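You operate a simulated robot arm through the tools that you are given. There is no shell and no other tool. Be economical: measure what you need, move in short steps, check, and stop when the job is done.

Carry out the task below with a simulated robot arm. There is one attempt and no reset: what you move stays moved.

TASK
Press the red cap onto the orange handle with the teal plunger.
Fine: the cap comes from the white tray; pull the teal slide out again.
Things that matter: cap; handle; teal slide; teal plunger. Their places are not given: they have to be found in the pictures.

It is judged by the outcome, as a careful person would: the job done as asked, and still so three seconds after it is handed in. It fails if anything else is knocked over, pushed out of place, dropped, spilled or broken.

THE ROBOT
A 7-joint arm with a two-finger parallel gripper, fixed in place. Base frame: the origin is at the foot of the arm, x ahead of it, y to its left, z up; the work surface is at about z = 564. Lengths are in mm, angles in rad, forces in N, time in s.
With the tool pointing down near the work surface it reaches from about 160 to 640 mm from the base axis. Its first joint turns from -1.152 to 1.152 rad. Payload 1.57 kg.
Tool frame: the origin (TCP) lies between the finger pads and is the grasp point; the fingertips stand 30 mm ahead of it; z points along the fingers, y is the line along which they close. The gripper opens to 110 mm. The fingers are 24 mm wide and 12 mm thick; the gripper's body (48 by 112 mm) begins 78 mm behind the TCP.
Orientation is told as [roll, pitch, yaw] about the base's x, y, z axes, in that order, counted from this pose: with the fingers straight down and closing along the base's y, the tool's x points along the base's -x, its y along +y and its z along -z.

THE INTERFACE
- The arm moves only by the tool move_arm. Its argument "deltas" is a list of rows, each a list of 3 entries, a list of its own where there are three numbers: the shift along the tool's x, y, z in m, then the turn, a rotation vector about the tool's x, y, z in rad, then the gripper command, from -1 (shut) to 1 (fully open), values between in proportion. In form: [[[dx, dy, dz], [rx, ry, rz], fingers], ...]. A call has 1 to 10 rows; each row is the pose to reach, as a shift and turn from the pose commanded when the call began, along the tool's axes at that moment. A row lasts 0.2 s, in which the tool goes at most 50 mm and 0.15 rad; a call with a longer step from one row to the next is refused whole, and so is a gripper value outside its range. A pose out of reach is approached as far as the arm can. The call stops where the force on the tool passes 70 N (or 10 N more than at its start, if that is more) or the arm is blocked; 0.2 s more then pass. The fingers move at their own pace (about 108 mm/s each) and stop on an object; they squeeze with about 33 N. The grip force told is the motor's: it shows also when the fingers shut on nothing. Time passes only in rows, and 0.2 s behind the last, so rows that repeat a pose let the fingers close. It gives the time, the measured TCP pose, the force on the tool (base axes), the opening and the grip force at its end, in the units of the frame above (readings bear some noise).
- Cameras (640 x 400 px; columns grow to the right, rows downward): "scene" is fixed at [150.1, -398.3, 1389.8]; the picture's right is [0.77, -0.64, 0.00], its down [-0.45, -0.55, -0.70] and it looks along [0.45, 0.54, -0.71] (base axes); focal length 361 px, centre (320, 200). "wrist" rides on the gripper at [-36, 0, -80] in the tool frame; the picture's right is [0.00, -1.00, 0.00], its down [0.97, 0.00, -0.24] and it looks along [0.24, 0.00, 0.97] (tool axes); focal length 218 px, centre (320, 200).
- camera(camera): a new picture of that camera. No time passes.
- measure_at(camera, pixels): for up to 12 pixels [column, row] of the newest picture of that camera ("zoom" is the newest enlarged one), the place [x, y, z] in the base frame of the surface seen there, good to about 2 mm, but the place of the scene camera against the robot may be out by one fixed shift of up to 12 mm in any direction. No time passes.
- enlarge(camera, box): a new picture of the part [left, top, right, bottom] of that camera's present view, enlarged. No time passes.
- close_job(): hands the job in; it is judged then, once.

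Work in short steps. Measure before you move; look again where a grasp or a placing could have gone wrong, and mend it. You have 80 turns and 38 pictures in all, the two below and enlarged ones among them. Open the gripper and draw the arm clear of the work before you hand the job in, unless the task says otherwise; then end with one line.

The tools are called after "Emit:" by a JSON object that holds its "fn" and its "kwargs". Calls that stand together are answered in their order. move_arm: Moves the arm, as the interface text tells. Its arguments: {"type":"object","properties":{"deltas":{"type":"array"}},"required":["deltas"]} The other tools are called the same way: camera (camera) takes a picture; measure_at (camera, pixels) gives the place of the surface under pixels of a picture; enlarge (camera, box) takes an enlarged picture of a part of a camera's view; close_job () hands the job in.

At the start:

```text
time: 0.0
tool_pos: [382.0, 58.7, 1002.3]
tcp_rot: [0.0, 0.001, 0.001]
contact_force: [-0.3, -0.4, 0.1]
width: 110.0
finger_force: 0.1
```

scene: 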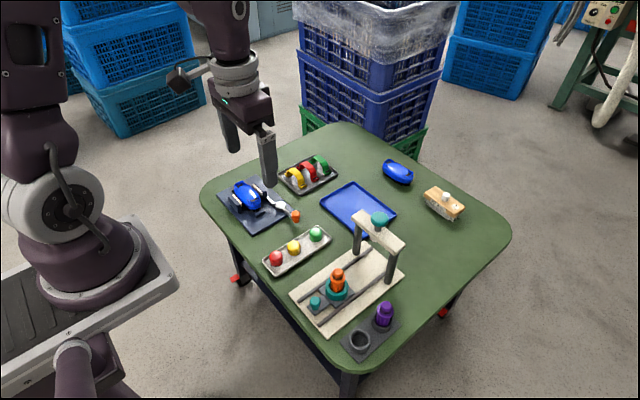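
wrist: 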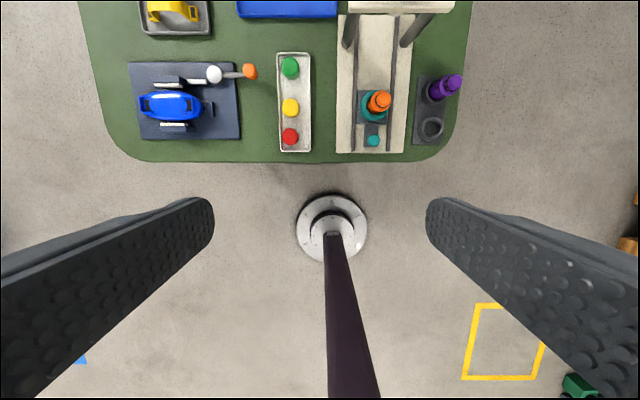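

I'll look closer at the press, the slide and the cap tray before planning.

Emit:
{"fn": "enlarge", "kwargs": {"camera": "scene", "box": [250, 190, 420, 370]}}

Emit:
{"fn": "enlarge", "kwargs": {"camera": "wrist", "box": [240, 0, 480, 165]}}

```text
2.22 times, centred on (335, 280) of scene
```

zoom: 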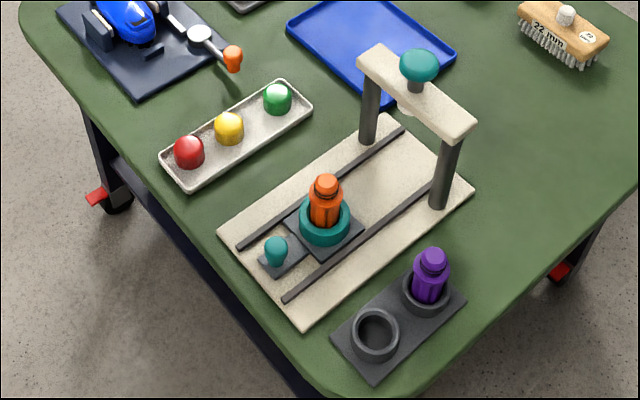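

```text
2.42 times, centred on (360, 82) of wrist
```

zoom: 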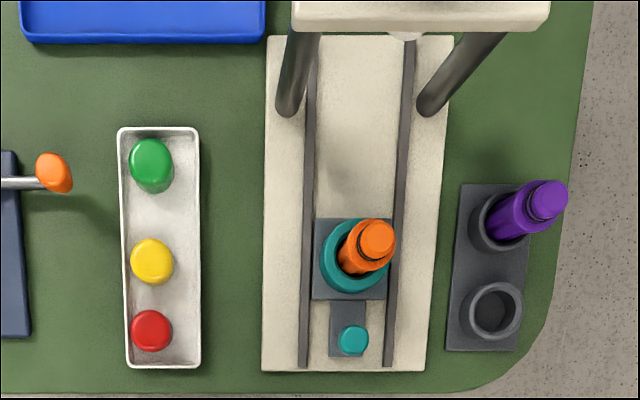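

The handle already stands in the slide's cup; the red cap is at about zoom (150,330). I measure the key points with the wrist view.

Emit:
{"fn": "measure_at", "kwargs": {"camera": "zoom", "pixels": [[150, 325], [150, 345], [190, 345], [375, 228], [352, 338], [335, 320], [323, 225], [300, 100], [420, 15], [415, 38], [275, 360], [345, 60]]}}

Emit:
{"fn": "camera", "kwargs": {"camera": "scene"}}

Emit:
{"fn": "measure_at", "kwargs": {"camera": "scene", "pixels": [[380, 215], [380, 222], [276, 255], [337, 271], [315, 299], [361, 217], [400, 247], [380, 232], [390, 285], [337, 285], [300, 232], [358, 250]]}}

```text
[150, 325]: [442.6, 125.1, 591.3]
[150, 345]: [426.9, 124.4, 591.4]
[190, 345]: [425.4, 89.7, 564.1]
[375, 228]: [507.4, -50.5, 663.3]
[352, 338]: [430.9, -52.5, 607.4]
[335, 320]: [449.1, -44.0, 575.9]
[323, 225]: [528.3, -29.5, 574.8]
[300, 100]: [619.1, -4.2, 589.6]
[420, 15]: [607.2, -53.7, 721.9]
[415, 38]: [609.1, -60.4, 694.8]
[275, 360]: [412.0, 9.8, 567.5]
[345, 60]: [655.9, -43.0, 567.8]
```

```text
33 pictures are left
```

scene: 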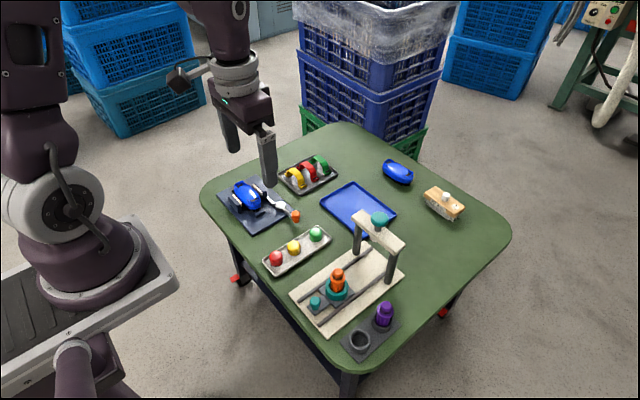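

```text
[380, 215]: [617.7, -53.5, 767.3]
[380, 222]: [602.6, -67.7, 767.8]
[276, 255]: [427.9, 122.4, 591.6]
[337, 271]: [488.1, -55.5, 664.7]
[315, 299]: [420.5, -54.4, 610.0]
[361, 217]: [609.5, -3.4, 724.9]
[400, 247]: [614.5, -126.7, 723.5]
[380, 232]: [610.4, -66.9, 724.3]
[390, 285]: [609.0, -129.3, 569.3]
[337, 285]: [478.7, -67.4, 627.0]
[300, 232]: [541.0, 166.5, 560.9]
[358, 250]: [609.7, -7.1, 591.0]
```

Cap ≈ (436,125, top 591), handle ≈ (500,-53, top 664), press bar at x≈610. I move above the red cap for a closer look.

Emit:
{"fn": "move_arm", "kwargs": {"deltas": [[[-0.01, 0.011, 0.04], [0, 0, 0], 1], [[-0.02, 0.022, 0.08], [0, 0, 0], 1], [[-0.03, 0.033, 0.12], [0, 0, 0], 0.5], [[-0.04, 0.044, 0.16], [0, 0, 0], 0], [[-0.05, 0.055, 0.2], [0, 0, 0], 0], [[-0.056, 0.066, 0.242], [0, 0, 0], 0], [[-0.056, 0.066, 0.282], [0, 0, 0], 0], [[-0.056, 0.066, 0.282], [0, 0, 0], 0]]}}

Emit:
{"fn": "camera", "kwargs": {"camera": "wrist"}}

```text
time: 1.8
tool_pos: [437.6, 125.1, 719.1]
tcp_rot: [0.001, 0.0, 0.001]
contact_force: [-0.6, -0.6, -0.3]
width: 55.2
finger_force: 0.1
```

```text
32 pictures are left
```

wrist: 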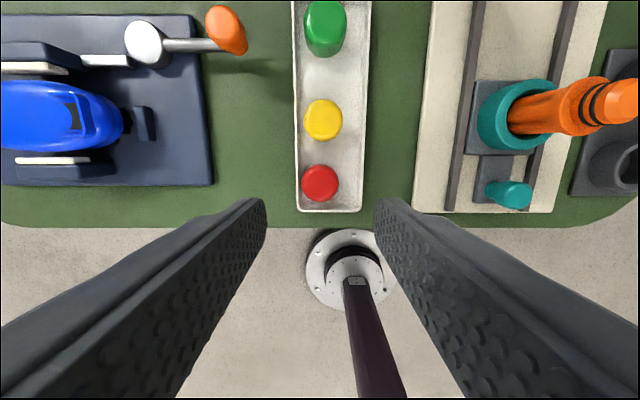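

Emit:
{"fn": "measure_at", "kwargs": {"camera": "wrist", "pixels": [[320, 167], [320, 182], [320, 193], [305, 182], [336, 182], [323, 103], [298, 182], [363, 182], [350, 160], [320, 208], [320, 200], [323, 132]]}}

Emit:
{"fn": "enlarge", "kwargs": {"camera": "wrist", "box": [270, 130, 370, 220]}}

```text
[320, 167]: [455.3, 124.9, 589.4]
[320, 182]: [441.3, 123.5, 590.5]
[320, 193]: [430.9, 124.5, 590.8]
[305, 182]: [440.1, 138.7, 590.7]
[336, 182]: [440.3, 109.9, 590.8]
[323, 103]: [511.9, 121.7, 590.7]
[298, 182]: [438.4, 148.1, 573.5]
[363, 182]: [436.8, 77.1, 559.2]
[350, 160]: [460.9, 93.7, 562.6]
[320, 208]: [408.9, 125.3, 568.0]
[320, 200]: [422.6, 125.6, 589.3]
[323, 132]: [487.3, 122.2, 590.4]
```

```text
4.44 times, centred on (320, 175) of wrist
```

zoom: 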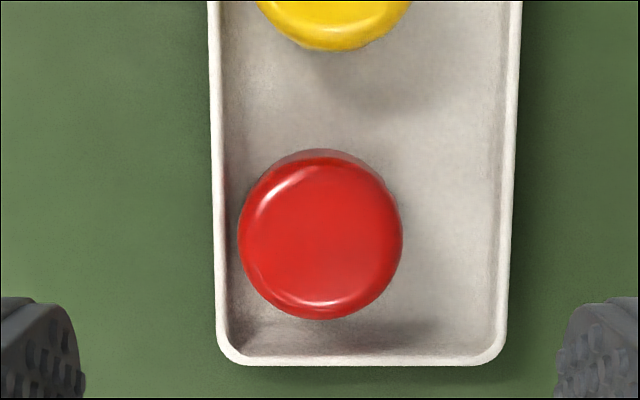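

Cap centre ≈ (438.5,124.3), about 32 mm wide; tray rim ≈ z 574. I descend to TCP 607 (fingertips at 577, above the rim) and close.

Emit:
{"fn": "move_arm", "kwargs": {"deltas": [[[-0.001, -0.0008, 0.04], [0, 0, 0], 0], [[-0.001, -0.0008, 0.08], [0, 0, 0], 0], [[-0.001, -0.0008, 0.1], [0, 0, 0], 0], [[-0.001, -0.0008, 0.112], [0, 0, 0], 0], [[-0.001, -0.0008, 0.112], [0, 0, 0], 0], [[-0.001, -0.0008, 0.112], [0, 0, 0], -0.7], [[-0.001, -0.0008, 0.112], [0, 0, 0], -0.7], [[-0.001, -0.0008, 0.112], [0, 0, 0], -0.7]]}}

```text
time: 3.6
tool_pos: [439.9, 124.8, 608.7]
tcp_rot: [-0.001, -0.001, 0.0]
contact_force: [-0.8, 0.2, 0.3]
width: 35.5
finger_force: 33.4
```

Gripped at width 35.5. Lift straight up and check.

Emit:
{"fn": "move_arm", "kwargs": {"deltas": [[[0, 0, -0.015], [0, 0, 0], -0.7], [[0, 0, -0.05], [0, 0, 0], -0.7], [[0, 0, -0.09], [0, 0, 0], -0.7], [[0, 0, -0.13], [0, 0, 0], -0.7], [[0, 0, -0.17], [0, 0, 0], -0.7], [[0, 0, -0.17], [0, 0, 0], -0.7]]}}

Emit:
{"fn": "camera", "kwargs": {"camera": "wrist"}}

Emit:
{"fn": "enlarge", "kwargs": {"camera": "scene", "box": [220, 140, 380, 330]}}

```text
time: 5.0
tool_pos: [438.9, 124.1, 778.5]
tcp_rot: [0.001, 0.001, -0.002]
contact_force: [-0.6, 0.0, -0.1]
width: 35.6
finger_force: 32.8
```

```text
30 pictures are left
```

wrist: 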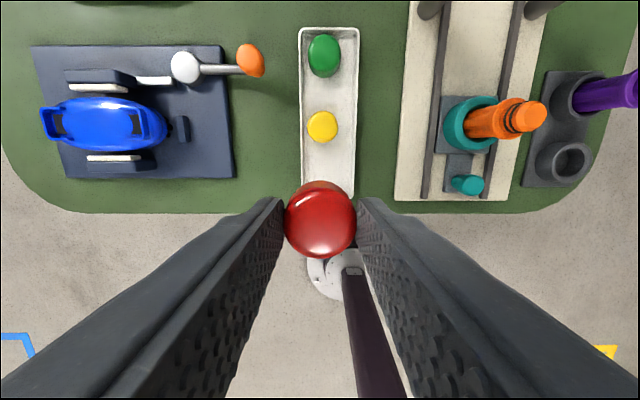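

```text
2.11 times, centred on (300, 235) of scene
```

zoom: 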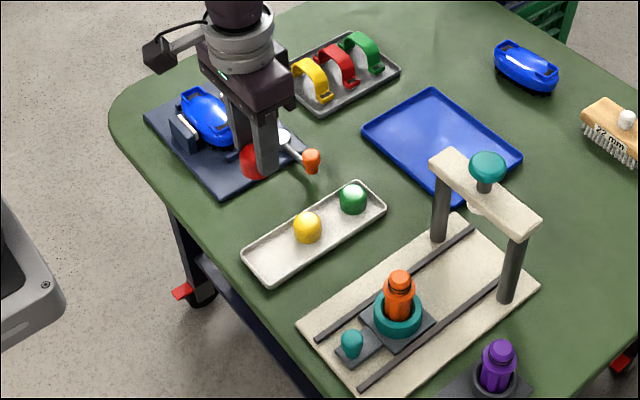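

Cap is held. I measure the held cap and the handle top/collar in this wrist view.

Emit:
{"fn": "measure_at", "kwargs": {"camera": "wrist", "pixels": [[320, 220], [320, 190], [320, 250], [300, 220], [340, 220], [529, 115], [520, 105], [540, 125], [520, 125], [540, 108], [468, 183], [455, 130]]}}

Emit:
{"fn": "enlarge", "kwargs": {"camera": "wrist", "box": [420, 80, 580, 200]}}

```text
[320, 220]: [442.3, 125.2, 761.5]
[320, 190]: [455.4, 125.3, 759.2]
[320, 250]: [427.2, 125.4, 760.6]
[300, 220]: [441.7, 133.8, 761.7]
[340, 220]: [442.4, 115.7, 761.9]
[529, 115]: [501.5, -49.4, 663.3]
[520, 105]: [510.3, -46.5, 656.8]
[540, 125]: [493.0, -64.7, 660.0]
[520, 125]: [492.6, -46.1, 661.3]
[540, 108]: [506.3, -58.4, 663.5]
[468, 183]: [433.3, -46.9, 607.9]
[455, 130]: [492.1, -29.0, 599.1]
```

```text
3.33 times, centred on (500, 140) of wrist
```

zoom: 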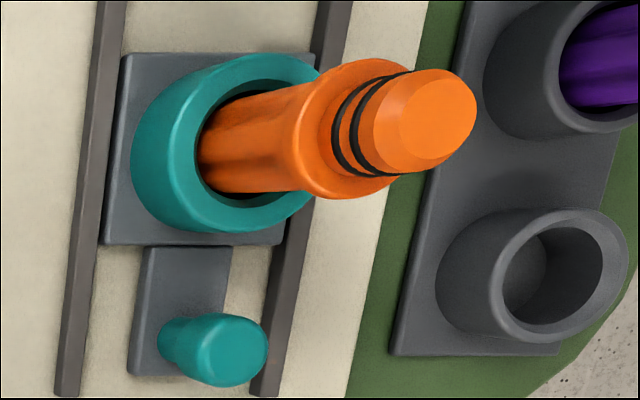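

Handle has a spigot with O-rings, top z≈663.5. I shift sideways to y≈-53 to see it head-on and fix the centre.

Emit:
{"fn": "move_arm", "kwargs": {"deltas": [[[0, -0.045, 0], [0, 0, 0], -0.7], [[0, -0.09, 0], [0, 0, 0], -0.7], [[0, -0.135, 0], [0, 0, 0], -0.7], [[0, -0.177, 0], [0, 0, 0], -0.7], [[0, -0.177, 0], [0, 0, 0], -0.7]]}}

Emit:
{"fn": "enlarge", "kwargs": {"camera": "wrist", "box": [260, 60, 400, 270]}}

```text
time: 6.2
tool_pos: [438.5, -52.8, 778.3]
tcp_rot: [0.0, -0.002, 0.001]
contact_force: [-0.1, -0.2, 0.1]
width: 35.5
finger_force: 33.2
```

```text
1.90 times, centred on (330, 165) of wrist
```

zoom: 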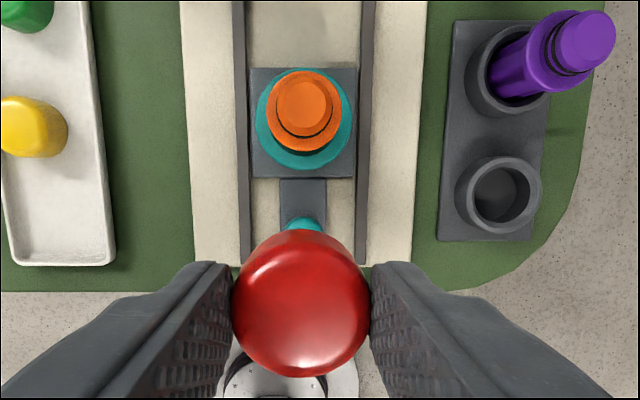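

Emit:
{"fn": "measure_at", "kwargs": {"camera": "zoom", "pixels": [[305, 83], [305, 102], [305, 120], [285, 102], [325, 102], [257, 120], [352, 120], [270, 107], [339, 107], [300, 235], [300, 300], [300, 368]]}}

Emit:
{"fn": "enlarge", "kwargs": {"camera": "wrist", "box": [300, 85, 355, 130]}}

```text
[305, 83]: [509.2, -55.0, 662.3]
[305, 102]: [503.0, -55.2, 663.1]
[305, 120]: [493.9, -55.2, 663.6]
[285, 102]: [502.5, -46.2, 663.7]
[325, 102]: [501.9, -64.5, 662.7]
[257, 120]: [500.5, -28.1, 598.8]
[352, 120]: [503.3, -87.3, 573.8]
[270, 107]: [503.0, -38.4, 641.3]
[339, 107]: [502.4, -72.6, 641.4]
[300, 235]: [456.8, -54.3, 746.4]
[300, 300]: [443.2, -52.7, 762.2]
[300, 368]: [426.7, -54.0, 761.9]
```

```text
8.89 times, centred on (328, 108) of wrist
```

zoom: 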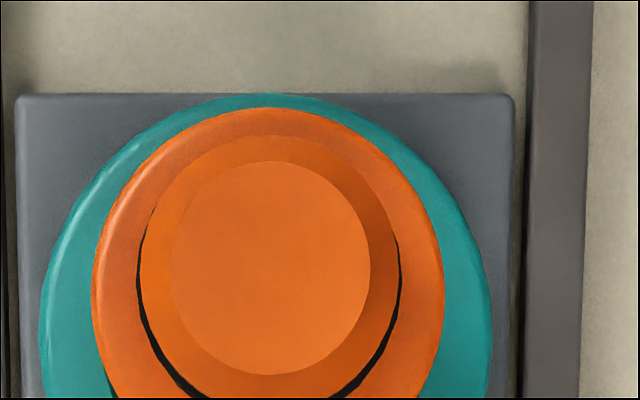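

Emit:
{"fn": "measure_at", "kwargs": {"camera": "zoom", "pixels": [[270, 268], [175, 268], [365, 268], [270, 168], [270, 368], [145, 265], [395, 265], [270, 141], [97, 290], [440, 290]]}}

```text
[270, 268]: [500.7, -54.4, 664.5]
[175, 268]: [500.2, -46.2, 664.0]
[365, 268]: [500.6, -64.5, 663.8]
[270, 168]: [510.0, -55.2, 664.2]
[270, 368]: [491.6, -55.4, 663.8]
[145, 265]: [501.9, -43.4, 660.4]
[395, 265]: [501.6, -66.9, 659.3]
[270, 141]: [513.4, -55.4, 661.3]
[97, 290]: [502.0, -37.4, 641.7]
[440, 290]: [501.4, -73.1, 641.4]
```

Emit:
{"fn": "enlarge", "kwargs": {"camera": "wrist", "box": [270, 170, 370, 270]}}

```text
4.00 times, centred on (320, 220) of wrist
```

zoom: 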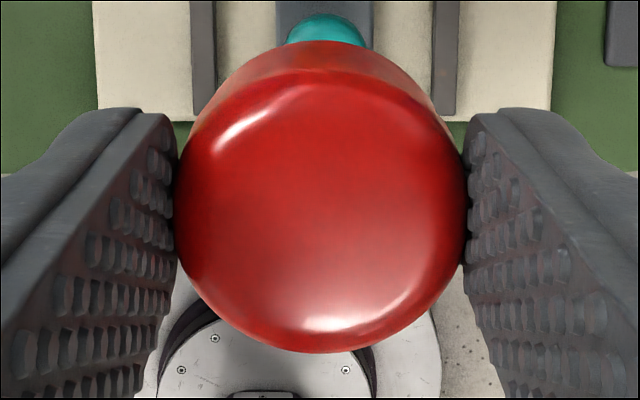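

Emit:
{"fn": "measure_at", "kwargs": {"camera": "zoom", "pixels": [[320, 50], [320, 60], [320, 72], [320, 85], [320, 100], [320, 200], [320, 330], [320, 342], [320, 349], [190, 200], [455, 200]]}}

```text
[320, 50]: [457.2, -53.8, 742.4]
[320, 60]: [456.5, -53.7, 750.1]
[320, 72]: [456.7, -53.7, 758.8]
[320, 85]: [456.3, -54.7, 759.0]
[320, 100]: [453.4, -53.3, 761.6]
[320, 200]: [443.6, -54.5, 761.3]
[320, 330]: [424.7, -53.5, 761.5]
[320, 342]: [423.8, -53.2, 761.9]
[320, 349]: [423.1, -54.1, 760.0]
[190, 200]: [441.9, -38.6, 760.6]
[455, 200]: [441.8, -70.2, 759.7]
```

Held cap centre ≈ (439.0,-54.1), handle centre (501.3,-55.2): shift +62 x, −1.1 y. I align and descend so the cap bottom nears the spigot top (TCP ~712).

Emit:
{"fn": "move_arm", "kwargs": {"deltas": [[[-0.03, -0.0006, 0], [0, 0, 0], -0.7], [[-0.0622, -0.0011, 0], [0, 0, 0], -0.7], [[-0.0622, -0.0011, 0.03], [0, 0, 0], -0.7], [[-0.0622, -0.0011, 0.055], [0, 0, 0], -0.7], [[-0.0622, -0.0011, 0.066], [0, 0, 0], -0.7], [[-0.0622, -0.0011, 0.066], [0, 0, 0], -0.7]]}}

Emit:
{"fn": "enlarge", "kwargs": {"camera": "scene", "box": [290, 210, 400, 320]}}

```text
time: 7.6
tool_pos: [501.5, -53.4, 711.6]
tcp_rot: [0.0, 0.0, 0.0]
contact_force: [0.3, -0.1, 0.0]
width: 35.6
finger_force: 33.0
```

```text
3.64 times, centred on (345, 265) of scene
```

zoom: 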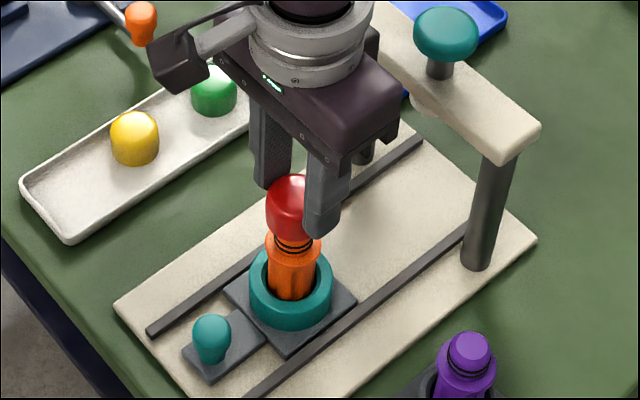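

Aligned over the spigot with no contact force. I lower a few mm at a time, watching the force.

Emit:
{"fn": "move_arm", "kwargs": {"deltas": [[[0, 0, 0.002], [0, 0, 0], -0.7], [[0, 0, 0.004], [0, 0, 0], -0.7], [[0, 0, 0.006], [0, 0, 0], -0.7], [[0, 0, 0.006], [0, 0, 0], -0.7]]}}

```text
time: 8.6
tool_pos: [502.4, -53.1, 705.3]
tcp_rot: [0.001, -0.001, 0.001]
contact_force: [0.6, 0.1, 0.3]
width: 35.4
finger_force: 33.3
```

Emit:
{"fn": "move_arm", "kwargs": {"deltas": [[[0, 0, 0.002], [0, 0, 0], -0.7], [[0, 0, 0.004], [0, 0, 0], -0.7], [[0, 0, 0.004], [0, 0, 0], -0.7]]}}

Emit:
{"fn": "enlarge", "kwargs": {"camera": "scene", "box": [310, 240, 370, 300]}}

```text
time: 9.4
tool_pos: [501.0, -54.2, 701.6]
tcp_rot: [-0.001, 0.0, -0.001]
contact_force: [0.1, -0.4, -0.8]
width: 35.5
finger_force: 33.2
```

```text
6.67 times, centred on (340, 270) of scene
```

zoom: 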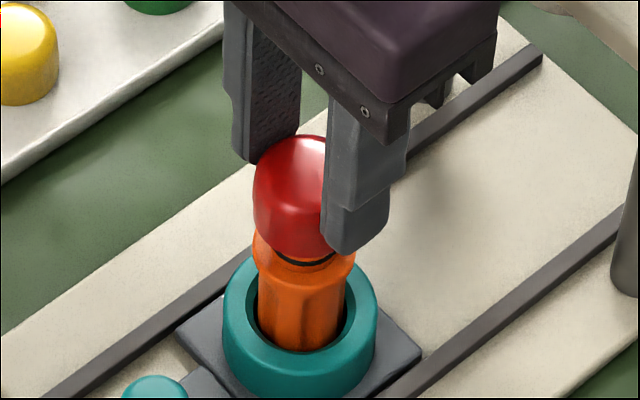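

Cap is sliding over the spigot; no force yet. Keep lowering gently to the O-ring resistance.

Emit:
{"fn": "move_arm", "kwargs": {"deltas": [[[0, 0, 0.0015], [0, 0, 0], -0.7], [[0, 0, 0.003], [0, 0, 0], -0.7], [[0, 0, 0.003], [0, 0, 0], -0.7]]}}

```text
time: 10.2
tool_pos: [502.8, -54.3, 699.9]
tcp_rot: [0.001, -0.001, 0.0]
contact_force: [0.0, 0.3, 7.1]
width: 35.6
finger_force: 33.1
```

Contact (7 N): cap sits on the O-ring, top ≈ 683, below the plunger. I release and rise.

Emit:
{"fn": "move_arm", "kwargs": {"deltas": [[[0, 0, 0], [0, 0, 0], 0], [[0, 0, 0], [0, 0, 0], 0], [[0, 0, -0.02], [0, 0, 0], 0], [[0, 0, -0.06], [0, 0, 0], 0], [[0.04, 0, -0.08], [0, 0, 0], 0], [[0.085, 0, -0.08], [0, 0, 0], 0], [[0.085, 0, -0.08], [0, 0, 0], 0]]}}

Emit:
{"fn": "camera", "kwargs": {"camera": "wrist"}}

Emit:
{"fn": "enlarge", "kwargs": {"camera": "scene", "box": [290, 200, 420, 330]}}

```text
time: 11.8
tool_pos: [416.0, -53.4, 777.9]
tcp_rot: [0.0, 0.0, 0.001]
contact_force: [0.4, 0.3, -0.2]
width: 54.9
finger_force: 0.1
```

```text
22 pictures are left
```

wrist: 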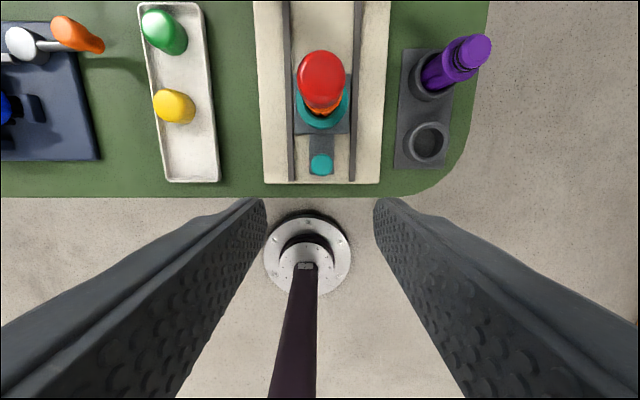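

```text
3.08 times, centred on (355, 265) of scene
```

zoom: 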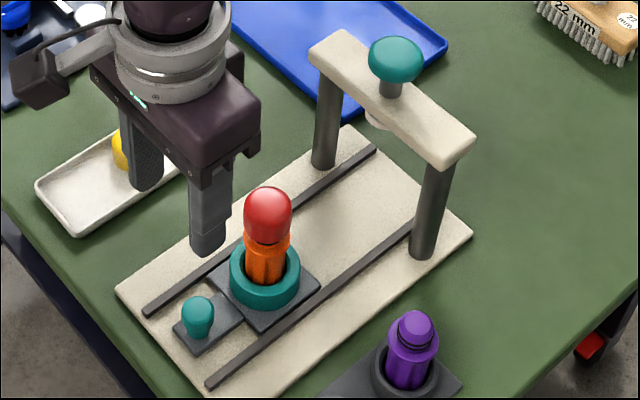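

Cap is sitting upright. Now I measure the knob, cap, and plunger.

Emit:
{"fn": "measure_at", "kwargs": {"camera": "zoom", "pixels": [[398, 40], [372, 58], [421, 58], [396, 75], [390, 60], [378, 122], [365, 118], [197, 302], [185, 312], [212, 312], [198, 330], [240, 322]]}}

Emit:
{"fn": "measure_at", "kwargs": {"camera": "wrist", "pixels": [[320, 155], [320, 164], [320, 172], [311, 164], [331, 164], [321, 60], [321, 78], [320, 95], [300, 80], [345, 80], [330, 140], [320, 182]]}}

```text
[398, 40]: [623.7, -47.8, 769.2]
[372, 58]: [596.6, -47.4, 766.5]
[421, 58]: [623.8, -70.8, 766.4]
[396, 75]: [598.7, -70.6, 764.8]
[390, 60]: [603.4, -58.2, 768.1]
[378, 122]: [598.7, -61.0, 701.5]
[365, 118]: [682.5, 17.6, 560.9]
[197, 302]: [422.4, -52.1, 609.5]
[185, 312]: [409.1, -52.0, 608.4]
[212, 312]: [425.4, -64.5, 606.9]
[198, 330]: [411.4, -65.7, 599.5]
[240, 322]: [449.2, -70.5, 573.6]
```

```text
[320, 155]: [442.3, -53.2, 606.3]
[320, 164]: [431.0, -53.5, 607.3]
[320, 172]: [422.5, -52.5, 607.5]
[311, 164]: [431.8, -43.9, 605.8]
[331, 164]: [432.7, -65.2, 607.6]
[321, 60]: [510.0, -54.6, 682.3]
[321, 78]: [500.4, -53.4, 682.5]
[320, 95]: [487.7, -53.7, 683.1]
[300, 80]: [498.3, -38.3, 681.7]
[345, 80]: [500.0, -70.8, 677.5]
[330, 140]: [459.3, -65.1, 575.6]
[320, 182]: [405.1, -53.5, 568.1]
```

Knob centre ≈ (431.5,-54.3), top 607; cap stands 70 mm ahead of it. I tilt the tool 0.3 rad (hand leaning back to clear cap and press bar) and come down around the knob with a narrow opening, stopping first at a higher spot for a check.

Emit:
{"fn": "move_arm", "kwargs": {"deltas": [[[-0.003, 0, 0.03], [0, -0.15, 0], -0.3], [[-0.006, 0, 0.06], [0, -0.3, 0], -0.3], [[-0.0098, 0, 0.1], [0, -0.3, 0], -0.3], [[-0.0098, 0, 0.125], [0, -0.3, 0], -0.3], [[-0.0098, 0, 0.125], [0, -0.3, 0], -0.3]]}}

Emit:
{"fn": "camera", "kwargs": {"camera": "wrist"}}

```text
time: 13.0
tool_pos: [425.1, -53.6, 654.8]
tcp_rot: [0.0, -0.301, 0.0]
contact_force: [0.4, 0.2, 0.2]
width: 38.4
finger_force: 0.2
```

```text
20 pictures are left
```

wrist: 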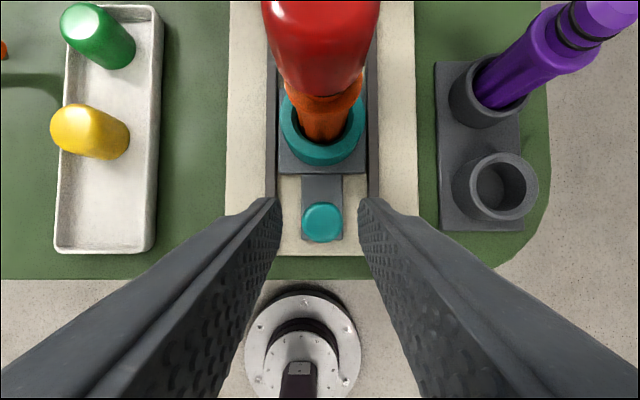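

Tilt is right and the knob (321,222) lies between the fingers. I confirm heights of knob and rails.

Emit:
{"fn": "measure_at", "kwargs": {"camera": "wrist", "pixels": [[321, 205], [321, 222], [321, 239], [303, 222], [341, 222], [271, 150], [374, 150], [310, 185], [308, 235]]}}

```text
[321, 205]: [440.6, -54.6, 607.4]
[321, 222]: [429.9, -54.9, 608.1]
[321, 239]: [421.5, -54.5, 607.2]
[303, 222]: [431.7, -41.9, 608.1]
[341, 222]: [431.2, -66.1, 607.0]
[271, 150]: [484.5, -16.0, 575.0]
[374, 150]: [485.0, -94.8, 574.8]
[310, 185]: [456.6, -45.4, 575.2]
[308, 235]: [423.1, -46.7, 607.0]
```

Knob is 24 mm wide, centre (431,-54.4); rails are at z 575. Lower 38 mm and close on the knob.

Emit:
{"fn": "move_arm", "kwargs": {"deltas": [[[0.0056, 0, 0.0181], [0, 0, 0], -0.3], [[0.0112, 0, 0.0363], [0, 0, 0], -0.3], [[0.0112, 0, 0.0363], [0, 0, 0], -0.3], [[0.0112, 0, 0.0363], [0, 0, 0], -0.8], [[0.0112, 0, 0.0363], [0, 0, 0], -0.8]]}}

```text
time: 14.2
tool_pos: [426.3, -55.5, 615.4]
tcp_rot: [-0.002, -0.301, -0.002]
contact_force: [1.3, -20.6, -14.2]
width: 25.2
finger_force: 36.4
```

Gripped at 25 mm but with a −20 N side force; I shift ~1 mm in −y to relieve it.

Emit:
{"fn": "move_arm", "kwargs": {"deltas": [[[0, -0.001, 0], [0, 0, 0], -0.8], [[0, -0.001, 0], [0, 0, 0], -0.8]]}}

```text
time: 14.8
tool_pos: [426.7, -53.7, 615.2]
tcp_rot: [-0.002, -0.299, 0.0]
contact_force: [0.8, -23.3, -11.9]
width: 25.2
finger_force: 36.9
```

Emit:
{"fn": "move_arm", "kwargs": {"deltas": [[[0, 0.002, 0], [0, 0, 0], -0.8], [[0, 0.002, 0], [0, 0, 0], -0.8]]}}

Emit:
{"fn": "camera", "kwargs": {"camera": "wrist"}}

```text
time: 15.4
tool_pos: [426.8, -55.9, 616.1]
tcp_rot: [-0.003, -0.299, -0.003]
contact_force: [-0.5, -32.6, -18.2]
width: 25.1
finger_force: 36.6
```

```text
19 pictures are left
```

wrist: 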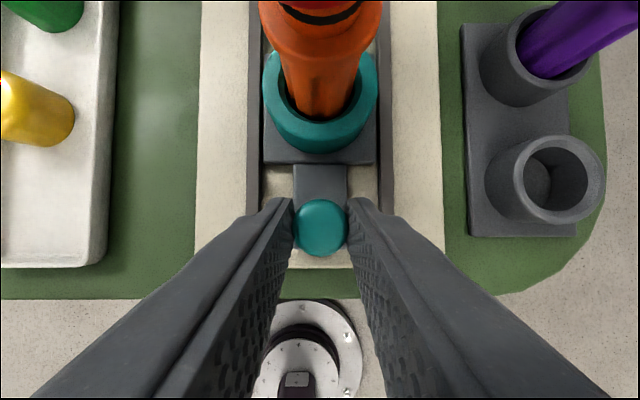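

Emit:
{"fn": "move_arm", "kwargs": {"deltas": [[[0, -0.0035, -0.001], [0, 0, 0], -0.8], [[0, -0.0035, -0.001], [0, 0, 0], -0.8]]}}

```text
time: 16.0
tool_pos: [425.5, -54.7, 617.0]
tcp_rot: [-0.001, -0.3, 0.001]
contact_force: [3.4, -15.4, -34.9]
width: 25.4
finger_force: 36.9
```

Raising 1 mm raised the downward pull, so the slide is held vertically; I lower 2 mm and shift another 1.5 mm in −y.

Emit:
{"fn": "move_arm", "kwargs": {"deltas": [[[0.0006, -0.0015, 0.0019], [0, 0, 0], -0.8], [[0.0006, -0.0015, 0.0019], [0, 0, 0], -0.8]]}}

```text
time: 16.6
tool_pos: [427.5, -54.5, 616.1]
tcp_rot: [0.004, -0.306, 0.002]
contact_force: [-1.0, 10.1, 35.2]
width: 25.4
finger_force: 36.8
```

Emit:
{"fn": "move_arm", "kwargs": {"deltas": [[[-0.0003, 0.0006, -0.001], [0, 0, 0], -0.8], [[-0.0003, 0.0006, -0.001], [0, 0, 0], -0.8]]}}

```text
time: 17.2
tool_pos: [425.9, -55.8, 615.5]
tcp_rot: [0.003, -0.3, 0.002]
contact_force: [1.2, 18.2, 11.2]
width: 25.1
finger_force: 36.3
```

Small forces now. I push the slide +x by 20 mm slowly as a test.

Emit:
{"fn": "move_arm", "kwargs": {"deltas": [[[-0.0048, 0, 0.0015], [0, 0, 0], -0.8], [[-0.00955, 0, 0.00296], [0, 0, 0], -0.8], [[-0.01433, 0, 0.00443], [0, 0, 0], -0.8], [[-0.0191, 0, 0.00591], [0, 0, 0], -0.8]]}}

Emit:
{"fn": "camera", "kwargs": {"camera": "wrist"}}

```text
time: 18.2
tool_pos: [445.9, -54.9, 616.7]
tcp_rot: [0.004, -0.298, 0.0]
contact_force: [0.7, 28.2, -2.5]
width: 25.1
finger_force: 36.6
```

```text
18 pictures are left
```

wrist: 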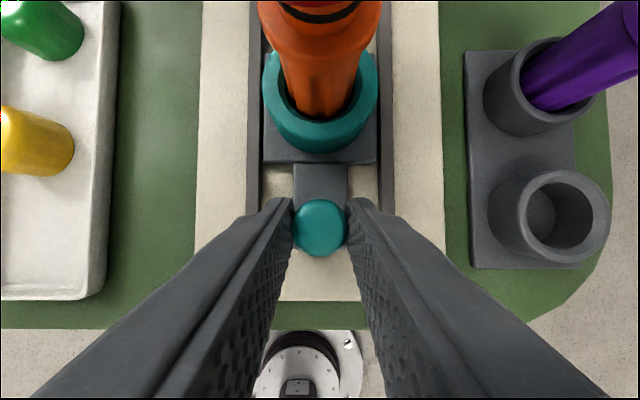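

Slide follows. I continue 40 mm, with a 1 mm +y correction for the side force.

Emit:
{"fn": "move_arm", "kwargs": {"deltas": [[[-0.0076, 0.0005, 0.0024], [0, 0, 0], -0.8], [[-0.0153, 0.001, 0.0047], [0, 0, 0], -0.8], [[-0.0229, 0.001, 0.0071], [0, 0, 0], -0.8], [[-0.0306, 0.001, 0.0095], [0, 0, 0], -0.8], [[-0.0382, 0.001, 0.0118], [0, 0, 0], -0.8]]}}

```text
time: 19.4
tool_pos: [486.5, -54.6, 615.9]
tcp_rot: [0.002, -0.301, -0.001]
contact_force: [-0.6, 21.6, -7.9]
width: 25.3
finger_force: 36.3
```

Emit:
{"fn": "move_arm", "kwargs": {"deltas": [[[-0.0076, 0.0005, 0.0024], [0, 0, 0], -0.8], [[-0.0153, 0.0007, 0.0047], [0, 0, 0], -0.8], [[-0.0229, 0.0007, 0.0071], [0, 0, 0], -0.8], [[-0.0306, 0.0007, 0.0095], [0, 0, 0], -0.8], [[-0.0382, 0.0007, 0.0118], [0, 0, 0], -0.8], [[-0.043, 0.0007, 0.0133], [0, 0, 0], -0.8]]}}

Emit:
{"fn": "enlarge", "kwargs": {"camera": "scene", "box": [290, 200, 420, 330]}}

Emit:
{"fn": "camera", "kwargs": {"camera": "wrist"}}

```text
time: 20.8
tool_pos: [530.9, -53.2, 615.0]
tcp_rot: [0.0, -0.301, -0.001]
contact_force: [0.6, 19.0, 9.3]
width: 25.3
finger_force: 36.5
```

```text
3.08 times, centred on (355, 265) of scene
```

zoom: 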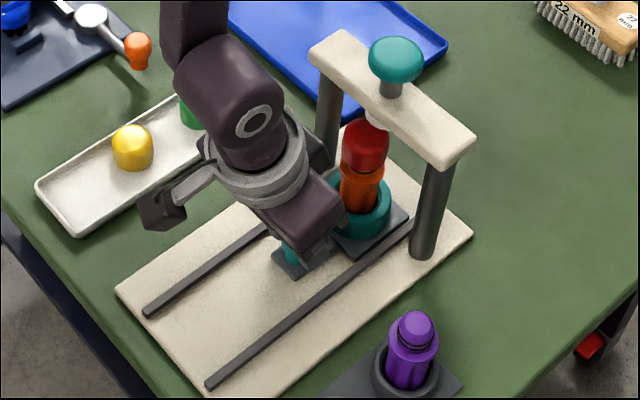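

```text
16 pictures are left
```

wrist: 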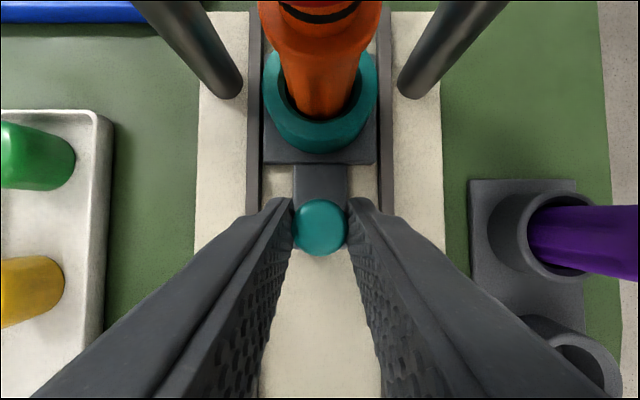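

Cap ~606, nearly under the plunger. I measure the posts to find the plunger's x.

Emit:
{"fn": "measure_at", "kwargs": {"camera": "wrist", "pixels": [[228, 98], [205, 50], [225, 85], [412, 98], [435, 50], [241, 85], [400, 85], [215, 80], [374, 110], [264, 110]]}}

```text
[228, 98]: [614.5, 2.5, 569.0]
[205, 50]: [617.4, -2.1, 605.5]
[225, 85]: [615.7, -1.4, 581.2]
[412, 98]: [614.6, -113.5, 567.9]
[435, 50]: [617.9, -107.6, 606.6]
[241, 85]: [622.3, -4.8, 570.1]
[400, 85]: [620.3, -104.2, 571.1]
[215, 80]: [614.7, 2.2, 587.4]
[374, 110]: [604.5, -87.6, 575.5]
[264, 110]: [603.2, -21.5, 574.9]
```

Post centre ≈ x 622; I need ~16 mm more. Pushing in small rows, up to 17 mm.

Emit:
{"fn": "move_arm", "kwargs": {"deltas": [[[-0.0038, 0.0003, 0.0012], [0, 0, 0], -0.8], [[-0.0076, 0.0005, 0.0024], [0, 0, 0], -0.8], [[-0.0115, 0.0005, 0.0035], [0, 0, 0], -0.8], [[-0.0143, 0.0005, 0.0044], [0, 0, 0], -0.8]]}}

```text
time: 21.8
tool_pos: [545.1, -56.7, 615.0]
tcp_rot: [0.0, -0.299, 0.002]
contact_force: [1.1, 13.3, 3.6]
width: 25.3
finger_force: 35.7
```

Emit:
{"fn": "move_arm", "kwargs": {"deltas": [[[-0.001, 0.0, 0.0003], [0, 0, 0], -0.8], [[-0.0019, 0, 0.0006], [0, 0, 0], -0.8], [[-0.0019, 0, 0.0006], [0, 0, 0], -0.8]]}}

Emit:
{"fn": "enlarge", "kwargs": {"camera": "scene", "box": [330, 200, 410, 300]}}

Emit:
{"fn": "camera", "kwargs": {"camera": "wrist"}}

Emit:
{"fn": "measure_at", "kwargs": {"camera": "wrist", "pixels": [[264, 110], [374, 110], [320, 205], [320, 227], [320, 248], [300, 10], [320, 30]]}}

```text
time: 22.6
tool_pos: [546.8, -54.8, 615.9]
tcp_rot: [0.002, -0.301, 0.0]
contact_force: [1.6, 8.9, -1.1]
width: 25.3
finger_force: 36.6
```

```text
4.00 times, centred on (370, 250) of scene
```

zoom: 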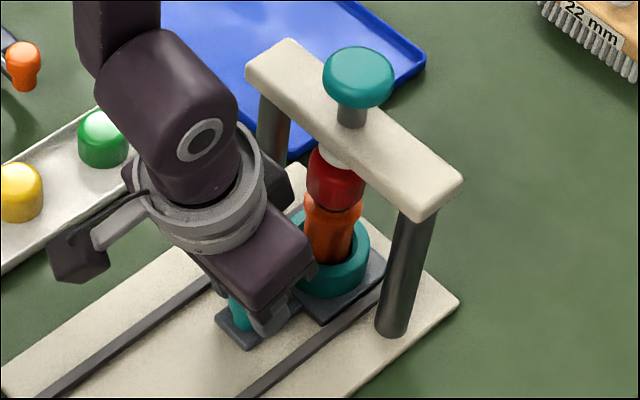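

```text
14 pictures are left
```

wrist: 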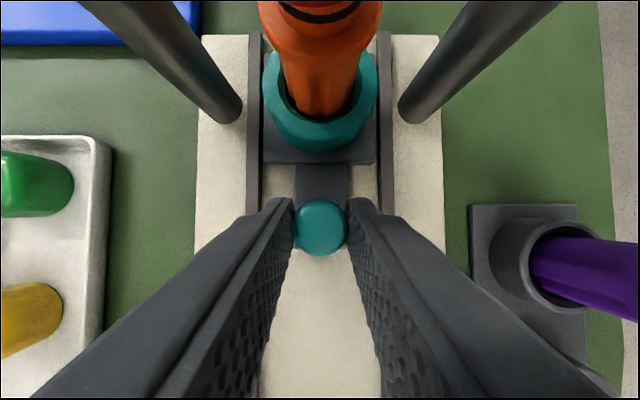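

```text
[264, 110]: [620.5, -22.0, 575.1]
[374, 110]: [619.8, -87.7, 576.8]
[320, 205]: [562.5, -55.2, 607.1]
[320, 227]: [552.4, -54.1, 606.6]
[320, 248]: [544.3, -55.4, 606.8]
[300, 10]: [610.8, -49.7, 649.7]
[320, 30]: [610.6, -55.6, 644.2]
```

Knob is at ≈552.5 so the cap is ≈622.5. I compare cap and plunger knob in the scene view for alignment.

Emit:
{"fn": "measure_at", "kwargs": {"camera": "zoom", "pixels": [[325, 75], [358, 75], [392, 75], [310, 185], [335, 185], [360, 188], [333, 160], [350, 115], [339, 115], [363, 115], [358, 50], [358, 100]]}}

```text
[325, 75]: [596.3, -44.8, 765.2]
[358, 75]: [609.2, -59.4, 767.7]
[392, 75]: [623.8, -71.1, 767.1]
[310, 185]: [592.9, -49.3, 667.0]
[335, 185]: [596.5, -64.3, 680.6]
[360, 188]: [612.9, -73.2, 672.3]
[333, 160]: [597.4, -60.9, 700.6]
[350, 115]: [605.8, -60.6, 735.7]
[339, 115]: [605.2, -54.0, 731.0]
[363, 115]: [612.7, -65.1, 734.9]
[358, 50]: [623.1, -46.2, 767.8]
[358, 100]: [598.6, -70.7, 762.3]
```

The cap may be a couple of mm short; I nudge forward to see if a stop is felt.

Emit:
{"fn": "move_arm", "kwargs": {"deltas": [[[-0.001, 0.0, 0.0003], [0, 0, 0], -0.8], [[-0.0019, 0, 0.0006], [0, 0, 0], -0.8], [[-0.0029, 0, 0.0009], [0, 0, 0], -0.8], [[-0.0029, 0, 0.0009], [0, 0, 0], -0.8]]}}

```text
time: 23.6
tool_pos: [549.8, -55.5, 615.6]
tcp_rot: [0.001, -0.299, -0.001]
contact_force: [-0.8, 5.1, 0.6]
width: 25.5
finger_force: 36.4
```

Emit:
{"fn": "enlarge", "kwargs": {"camera": "scene", "box": [350, 205, 400, 265]}}

```text
6.67 times, centred on (375, 235) of scene
```

zoom: 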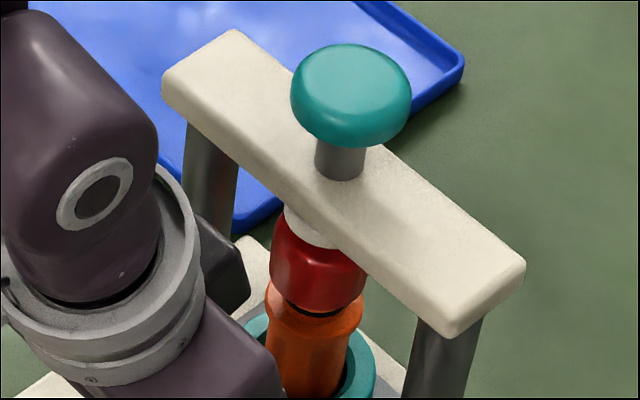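

Alignment looks close (cap est. x≈625). I release the knob, back out up the tool axis, and measure the plunger knob from above with the wrist camera.

Emit:
{"fn": "move_arm", "kwargs": {"deltas": [[[0, 0, 0], [0, 0, 0], -0.3], [[0, 0, 0], [0, 0, 0], -0.3], [[0, 0, -0.04], [0, 0, 0], -0.3], [[0, 0, -0.09], [0, 0, 0], -0.3], [[0, 0, -0.14], [0, 0, 0], -0.5], [[0, 0, -0.19], [0, 0, 0], -0.8], [[0, 0, -0.24], [0, 0.15, 0], -1], [[0, 0, -0.27], [0, 0.3, 0], -1], [[0, 0, -0.27], [0, 0.3, 0], -1]]}}

Emit:
{"fn": "camera", "kwargs": {"camera": "wrist"}}

```text
time: 25.6
tool_pos: [472.3, -54.7, 874.4]
tcp_rot: [-0.001, 0.0, 0.0]
contact_force: [-0.2, -0.3, 0.1]
width: 0.0
finger_force: 21.0
```

```text
12 pictures are left
```

wrist: 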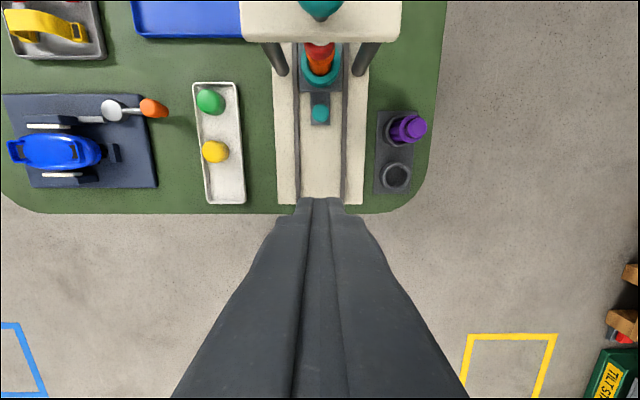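

Move forward 90 mm at this height to view the press knob.

Emit:
{"fn": "move_arm", "kwargs": {"deltas": [[[-0.045, 0, 0], [0, 0, 0], -1], [[-0.09, 0, 0], [0, 0, 0], -1], [[-0.09, 0, 0], [0, 0, 0], -1]]}}

Emit:
{"fn": "enlarge", "kwargs": {"camera": "wrist", "box": [230, 60, 410, 210]}}

```text
time: 26.4
tool_pos: [561.8, -53.9, 873.8]
tcp_rot: [0.0, -0.001, 0.001]
contact_force: [0.6, 0.5, 0.1]
width: 0.0
finger_force: 20.9
```

```text
2.67 times, centred on (320, 135) of wrist
```

zoom: 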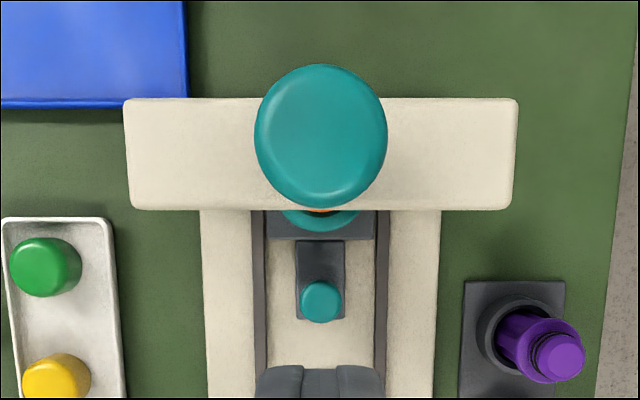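

Emit:
{"fn": "measure_at", "kwargs": {"camera": "zoom", "pixels": [[321, 72], [321, 130], [321, 190], [321, 200], [262, 135], [381, 135], [200, 102], [200, 205], [450, 102], [450, 205], [320, 286], [320, 315]]}}

```text
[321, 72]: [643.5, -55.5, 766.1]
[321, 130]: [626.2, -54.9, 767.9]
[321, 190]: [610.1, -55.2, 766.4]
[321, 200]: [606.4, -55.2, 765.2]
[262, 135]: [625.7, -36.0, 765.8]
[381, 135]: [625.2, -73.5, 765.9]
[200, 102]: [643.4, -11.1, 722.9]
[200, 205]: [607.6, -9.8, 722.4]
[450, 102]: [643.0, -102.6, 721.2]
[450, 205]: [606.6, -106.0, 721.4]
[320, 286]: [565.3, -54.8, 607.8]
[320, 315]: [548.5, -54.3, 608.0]
```

Plunger centre (625.2,-55), slide-knob centre ≈556 → cap ≈626: aligned. With closed fingers I go over the plunger and descend to just above it (TCP 803).

Emit:
{"fn": "move_arm", "kwargs": {"deltas": [[[-0.035, -0.0005, 0], [0, 0, 0], -1], [[-0.0637, -0.0005, 0], [0, 0, 0], -1], [[-0.0637, -0.0005, 0.04], [0, 0, 0], -1], [[-0.0637, -0.0005, 0.07], [0, 0, 0], -1], [[-0.0637, -0.0005, 0.07], [0, 0, 0], -1]]}}

```text
time: 27.6
tool_pos: [624.2, -54.4, 804.0]
tcp_rot: [0.0, 0.0, 0.001]
contact_force: [-0.3, -0.2, 0.9]
width: 0.1
finger_force: 21.3
```

Now press down in small rows, 20 mm first.

Emit:
{"fn": "move_arm", "kwargs": {"deltas": [[[0, 0, 0.004], [0, 0, 0], -1], [[0, 0, 0.008], [0, 0, 0], -1], [[0, 0, 0.012], [0, 0, 0], -1], [[0, 0, 0.016], [0, 0, 0], -1], [[0, 0, 0.02], [0, 0, 0], -1]]}}

```text
time: 28.8
tool_pos: [623.8, -54.6, 783.1]
tcp_rot: [-0.001, 0.001, 0.002]
contact_force: [-0.5, 0.2, 2.3]
width: 0.0
finger_force: 21.7
```

Emit:
{"fn": "move_arm", "kwargs": {"deltas": [[[0, 0, 0.002], [0, 0, 0], -1], [[0, 0, 0.004], [0, 0, 0], -1], [[0, 0, 0.006], [0, 0, 0], -1], [[0, 0, 0.008], [0, 0, 0], -1], [[0, 0, 0.01], [0, 0, 0], -1], [[0, 0, 0.012], [0, 0, 0], -1]]}}

```text
time: 30.2
tool_pos: [625.1, -55.4, 772.2]
tcp_rot: [-0.001, 0.0, 0.001]
contact_force: [0.7, -0.6, 2.7]
width: 0.2
finger_force: 20.9
```

Emit:
{"fn": "enlarge", "kwargs": {"camera": "scene", "box": [340, 205, 410, 285]}}

```text
5.00 times, centred on (375, 245) of scene
```

zoom: 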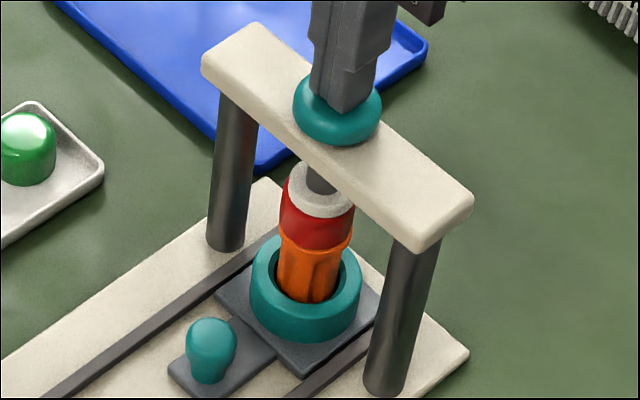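

The plunger disc is on the cap and it is going down. Continue pressing until firm resistance.

Emit:
{"fn": "move_arm", "kwargs": {"deltas": [[[0, 0, 0.002], [0, 0, 0], -1], [[0, 0, 0.004], [0, 0, 0], -1], [[0, 0, 0.006], [0, 0, 0], -1], [[0, 0, 0.008], [0, 0, 0], -1], [[0, 0, 0.01], [0, 0, 0], -1]]}}

```text
time: 30.9
tool_pos: [626.2, -56.0, 771.9]
tcp_rot: [-0.001, -0.004, 0.001]
contact_force: [-6.9, 0.6, 21.3]
width: 0.1
finger_force: 21.6
stopped in row 3: the force on the tool passed its limit (the readings are from after the stop); the commanded pose is now the measured one
```

Firm stop (>70 N) with the plunger down ~26 mm, which matches the cap against the shoulder (≈666). I press once more to confirm it no longer moves.

Emit:
{"fn": "move_arm", "kwargs": {"deltas": [[[0, 0, 0.001], [0, 0, 0], -1], [[0, 0, 0.002], [0, 0, 0], -1], [[0, 0, 0.003], [0, 0, 0], -1], [[0, 0, 0.003], [0, 0, 0], -1]]}}

Emit:
{"fn": "enlarge", "kwargs": {"camera": "scene", "box": [345, 225, 395, 275]}}

```text
time: 31.7
tool_pos: [626.7, -55.6, 771.4]
tcp_rot: [-0.001, -0.004, -0.001]
contact_force: [-8.1, 1.1, 21.4]
width: 0.2
finger_force: 20.9
stopped in row 3: the force on the tool passed its limit (the readings are from after the stop); the commanded pose is now the measured one
```

```text
8.00 times, centred on (370, 250) of scene
```

zoom: 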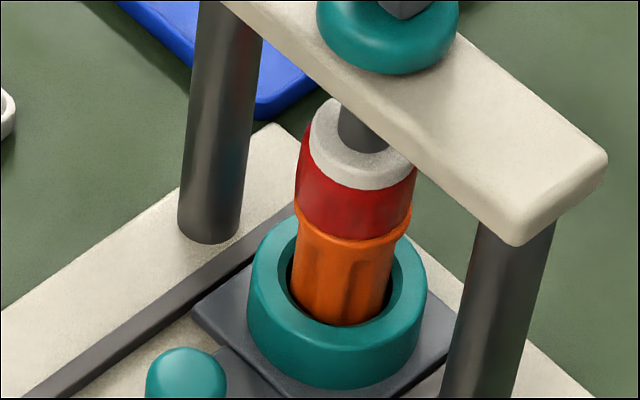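

Cap is flush on the shoulder. I raise off the plunger and check whether it springs back.

Emit:
{"fn": "move_arm", "kwargs": {"deltas": [[[0, 0, -0.01], [0, 0, 0], -1], [[0, 0, -0.05], [0, 0, 0], -1], [[0, 0, -0.1], [0, 0, 0], -1], [[0.04, 0, -0.1], [0, 0, 0], -0.6], [[0.085, 0, -0.1], [0, 0, 0], -0.3], [[0.13, 0, -0.1], [0, 0, 0], -0.3], [[0.13, 0, -0.1], [0, 0, 0], -0.3]]}}

Emit:
{"fn": "enlarge", "kwargs": {"camera": "scene", "box": [330, 200, 410, 300]}}

```text
time: 33.3
tool_pos: [496.4, -54.2, 870.7]
tcp_rot: [-0.002, -0.003, 0.001]
contact_force: [0.3, 0.3, -0.2]
width: 38.6
finger_force: 0.2
```

```text
4.00 times, centred on (370, 250) of scene
```

zoom: 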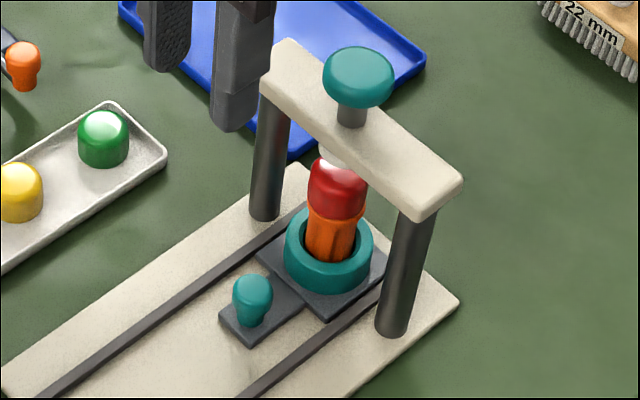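

Plunger sprung back and the cap stays seated. I go tilted to a pre-grip pose behind and above the slide knob, then check.

Emit:
{"fn": "move_arm", "kwargs": {"deltas": [[[-0.003, 0.0004, 0.03], [0, -0.15, 0], -0.3], [[-0.006, 0.0004, 0.07], [0, -0.297, 0], -0.3], [[-0.0095, 0.0004, 0.112], [0, -0.297, 0], -0.3], [[-0.0095, 0.0004, 0.112], [0, -0.297, 0], -0.3]]}}

Emit:
{"fn": "camera", "kwargs": {"camera": "wrist"}}

Emit:
{"fn": "measure_at", "kwargs": {"camera": "wrist", "pixels": [[320, 150], [320, 160], [320, 170], [320, 180], [320, 190], [320, 200], [310, 170], [330, 170]]}}

```text
time: 34.3
tool_pos: [506.4, -54.7, 757.2]
tcp_rot: [-0.001, -0.301, -0.003]
contact_force: [-0.4, 0.7, -0.2]
width: 38.3
finger_force: 0.0
```

```text
7 pictures are left
```

wrist: 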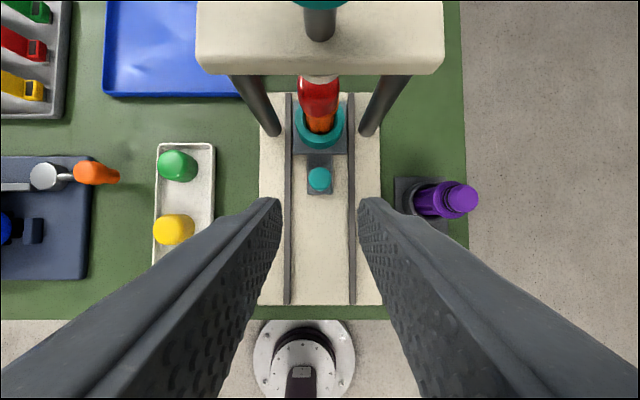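

```text
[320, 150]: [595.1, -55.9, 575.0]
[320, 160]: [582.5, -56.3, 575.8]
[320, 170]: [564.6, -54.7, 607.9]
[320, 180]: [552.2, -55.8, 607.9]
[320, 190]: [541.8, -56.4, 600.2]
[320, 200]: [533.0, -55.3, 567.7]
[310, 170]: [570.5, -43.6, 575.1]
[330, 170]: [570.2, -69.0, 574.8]
```

Knob centre ≈555 as expected. Advance 149 mm along the tool axis and grip.

Emit:
{"fn": "move_arm", "kwargs": {"deltas": [[[0, 0, 0.045], [0, 0, 0], -0.3], [[0, 0, 0.09], [0, 0, 0], -0.3], [[0, 0, 0.12], [0, 0, 0], -0.3], [[0, 0, 0.135], [0, 0, 0], -0.3], [[0, 0, 0.149], [0, 0, 0], -0.3], [[0, 0, 0.149], [0, 0, 0], -0.3], [[0, 0, 0.149], [0, 0, 0], -0.8], [[0, 0, 0.149], [0, 0, 0], -0.8]]}}

```text
time: 36.1
tool_pos: [549.1, -54.9, 615.6]
tcp_rot: [-0.001, -0.301, 0.0]
contact_force: [0.9, 4.8, -5.8]
width: 25.4
finger_force: 36.7
```

Clean grip with low forces. Pull the slide back out, first 62 mm.

Emit:
{"fn": "move_arm", "kwargs": {"deltas": [[[0.0038, 0, -0.0012], [0, 0, 0], -0.8], [[0.0115, 0, -0.0035], [0, 0, 0], -0.8], [[0.0191, 0, -0.0059], [0, 0, 0], -0.8], [[0.0267, 0, -0.0083], [0, 0, 0], -0.8], [[0.0344, 0, -0.0106], [0, 0, 0], -0.8], [[0.042, 0, -0.013], [0, 0, 0], -0.8], [[0.0497, 0, -0.0154], [0, 0, 0], -0.8], [[0.0554, 0, -0.0171], [0, 0, 0], -0.8], [[0.0592, 0, -0.0183], [0, 0, 0], -0.8]]}}

```text
time: 38.1
tool_pos: [487.9, -54.6, 615.4]
tcp_rot: [-0.003, -0.301, 0.0]
contact_force: [0.4, 13.3, 16.1]
width: 25.3
finger_force: 37.1
```

Emit:
{"fn": "move_arm", "kwargs": {"deltas": [[[0.0038, 0, -0.0016], [0, 0, 0], -0.8], [[0.0115, 0, -0.004], [0, 0, 0], -0.8], [[0.0191, 0.0003, -0.0064], [0, 0, 0], -0.8], [[0.0267, 0.0003, -0.0087], [0, 0, 0], -0.8], [[0.0344, 0.0003, -0.0111], [0, 0, 0], -0.8], [[0.042, 0.0003, -0.0135], [0, 0, 0], -0.8], [[0.0497, 0.0003, -0.0158], [0, 0, 0], -0.8], [[0.0554, 0.0003, -0.0176], [0, 0, 0], -0.8], [[0.0592, 0.0003, -0.0188], [0, 0, 0], -0.8]]}}

Emit:
{"fn": "enlarge", "kwargs": {"camera": "scene", "box": [280, 200, 420, 340]}}

```text
time: 40.1
tool_pos: [425.9, -54.4, 615.5]
tcp_rot: [-0.002, -0.298, 0.001]
contact_force: [-0.6, 9.2, -3.9]
width: 25.4
finger_force: 36.6
```

```text
2.86 times, centred on (350, 270) of scene
```

zoom: 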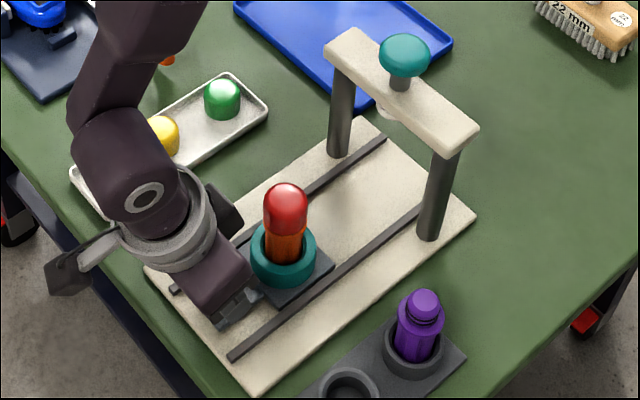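

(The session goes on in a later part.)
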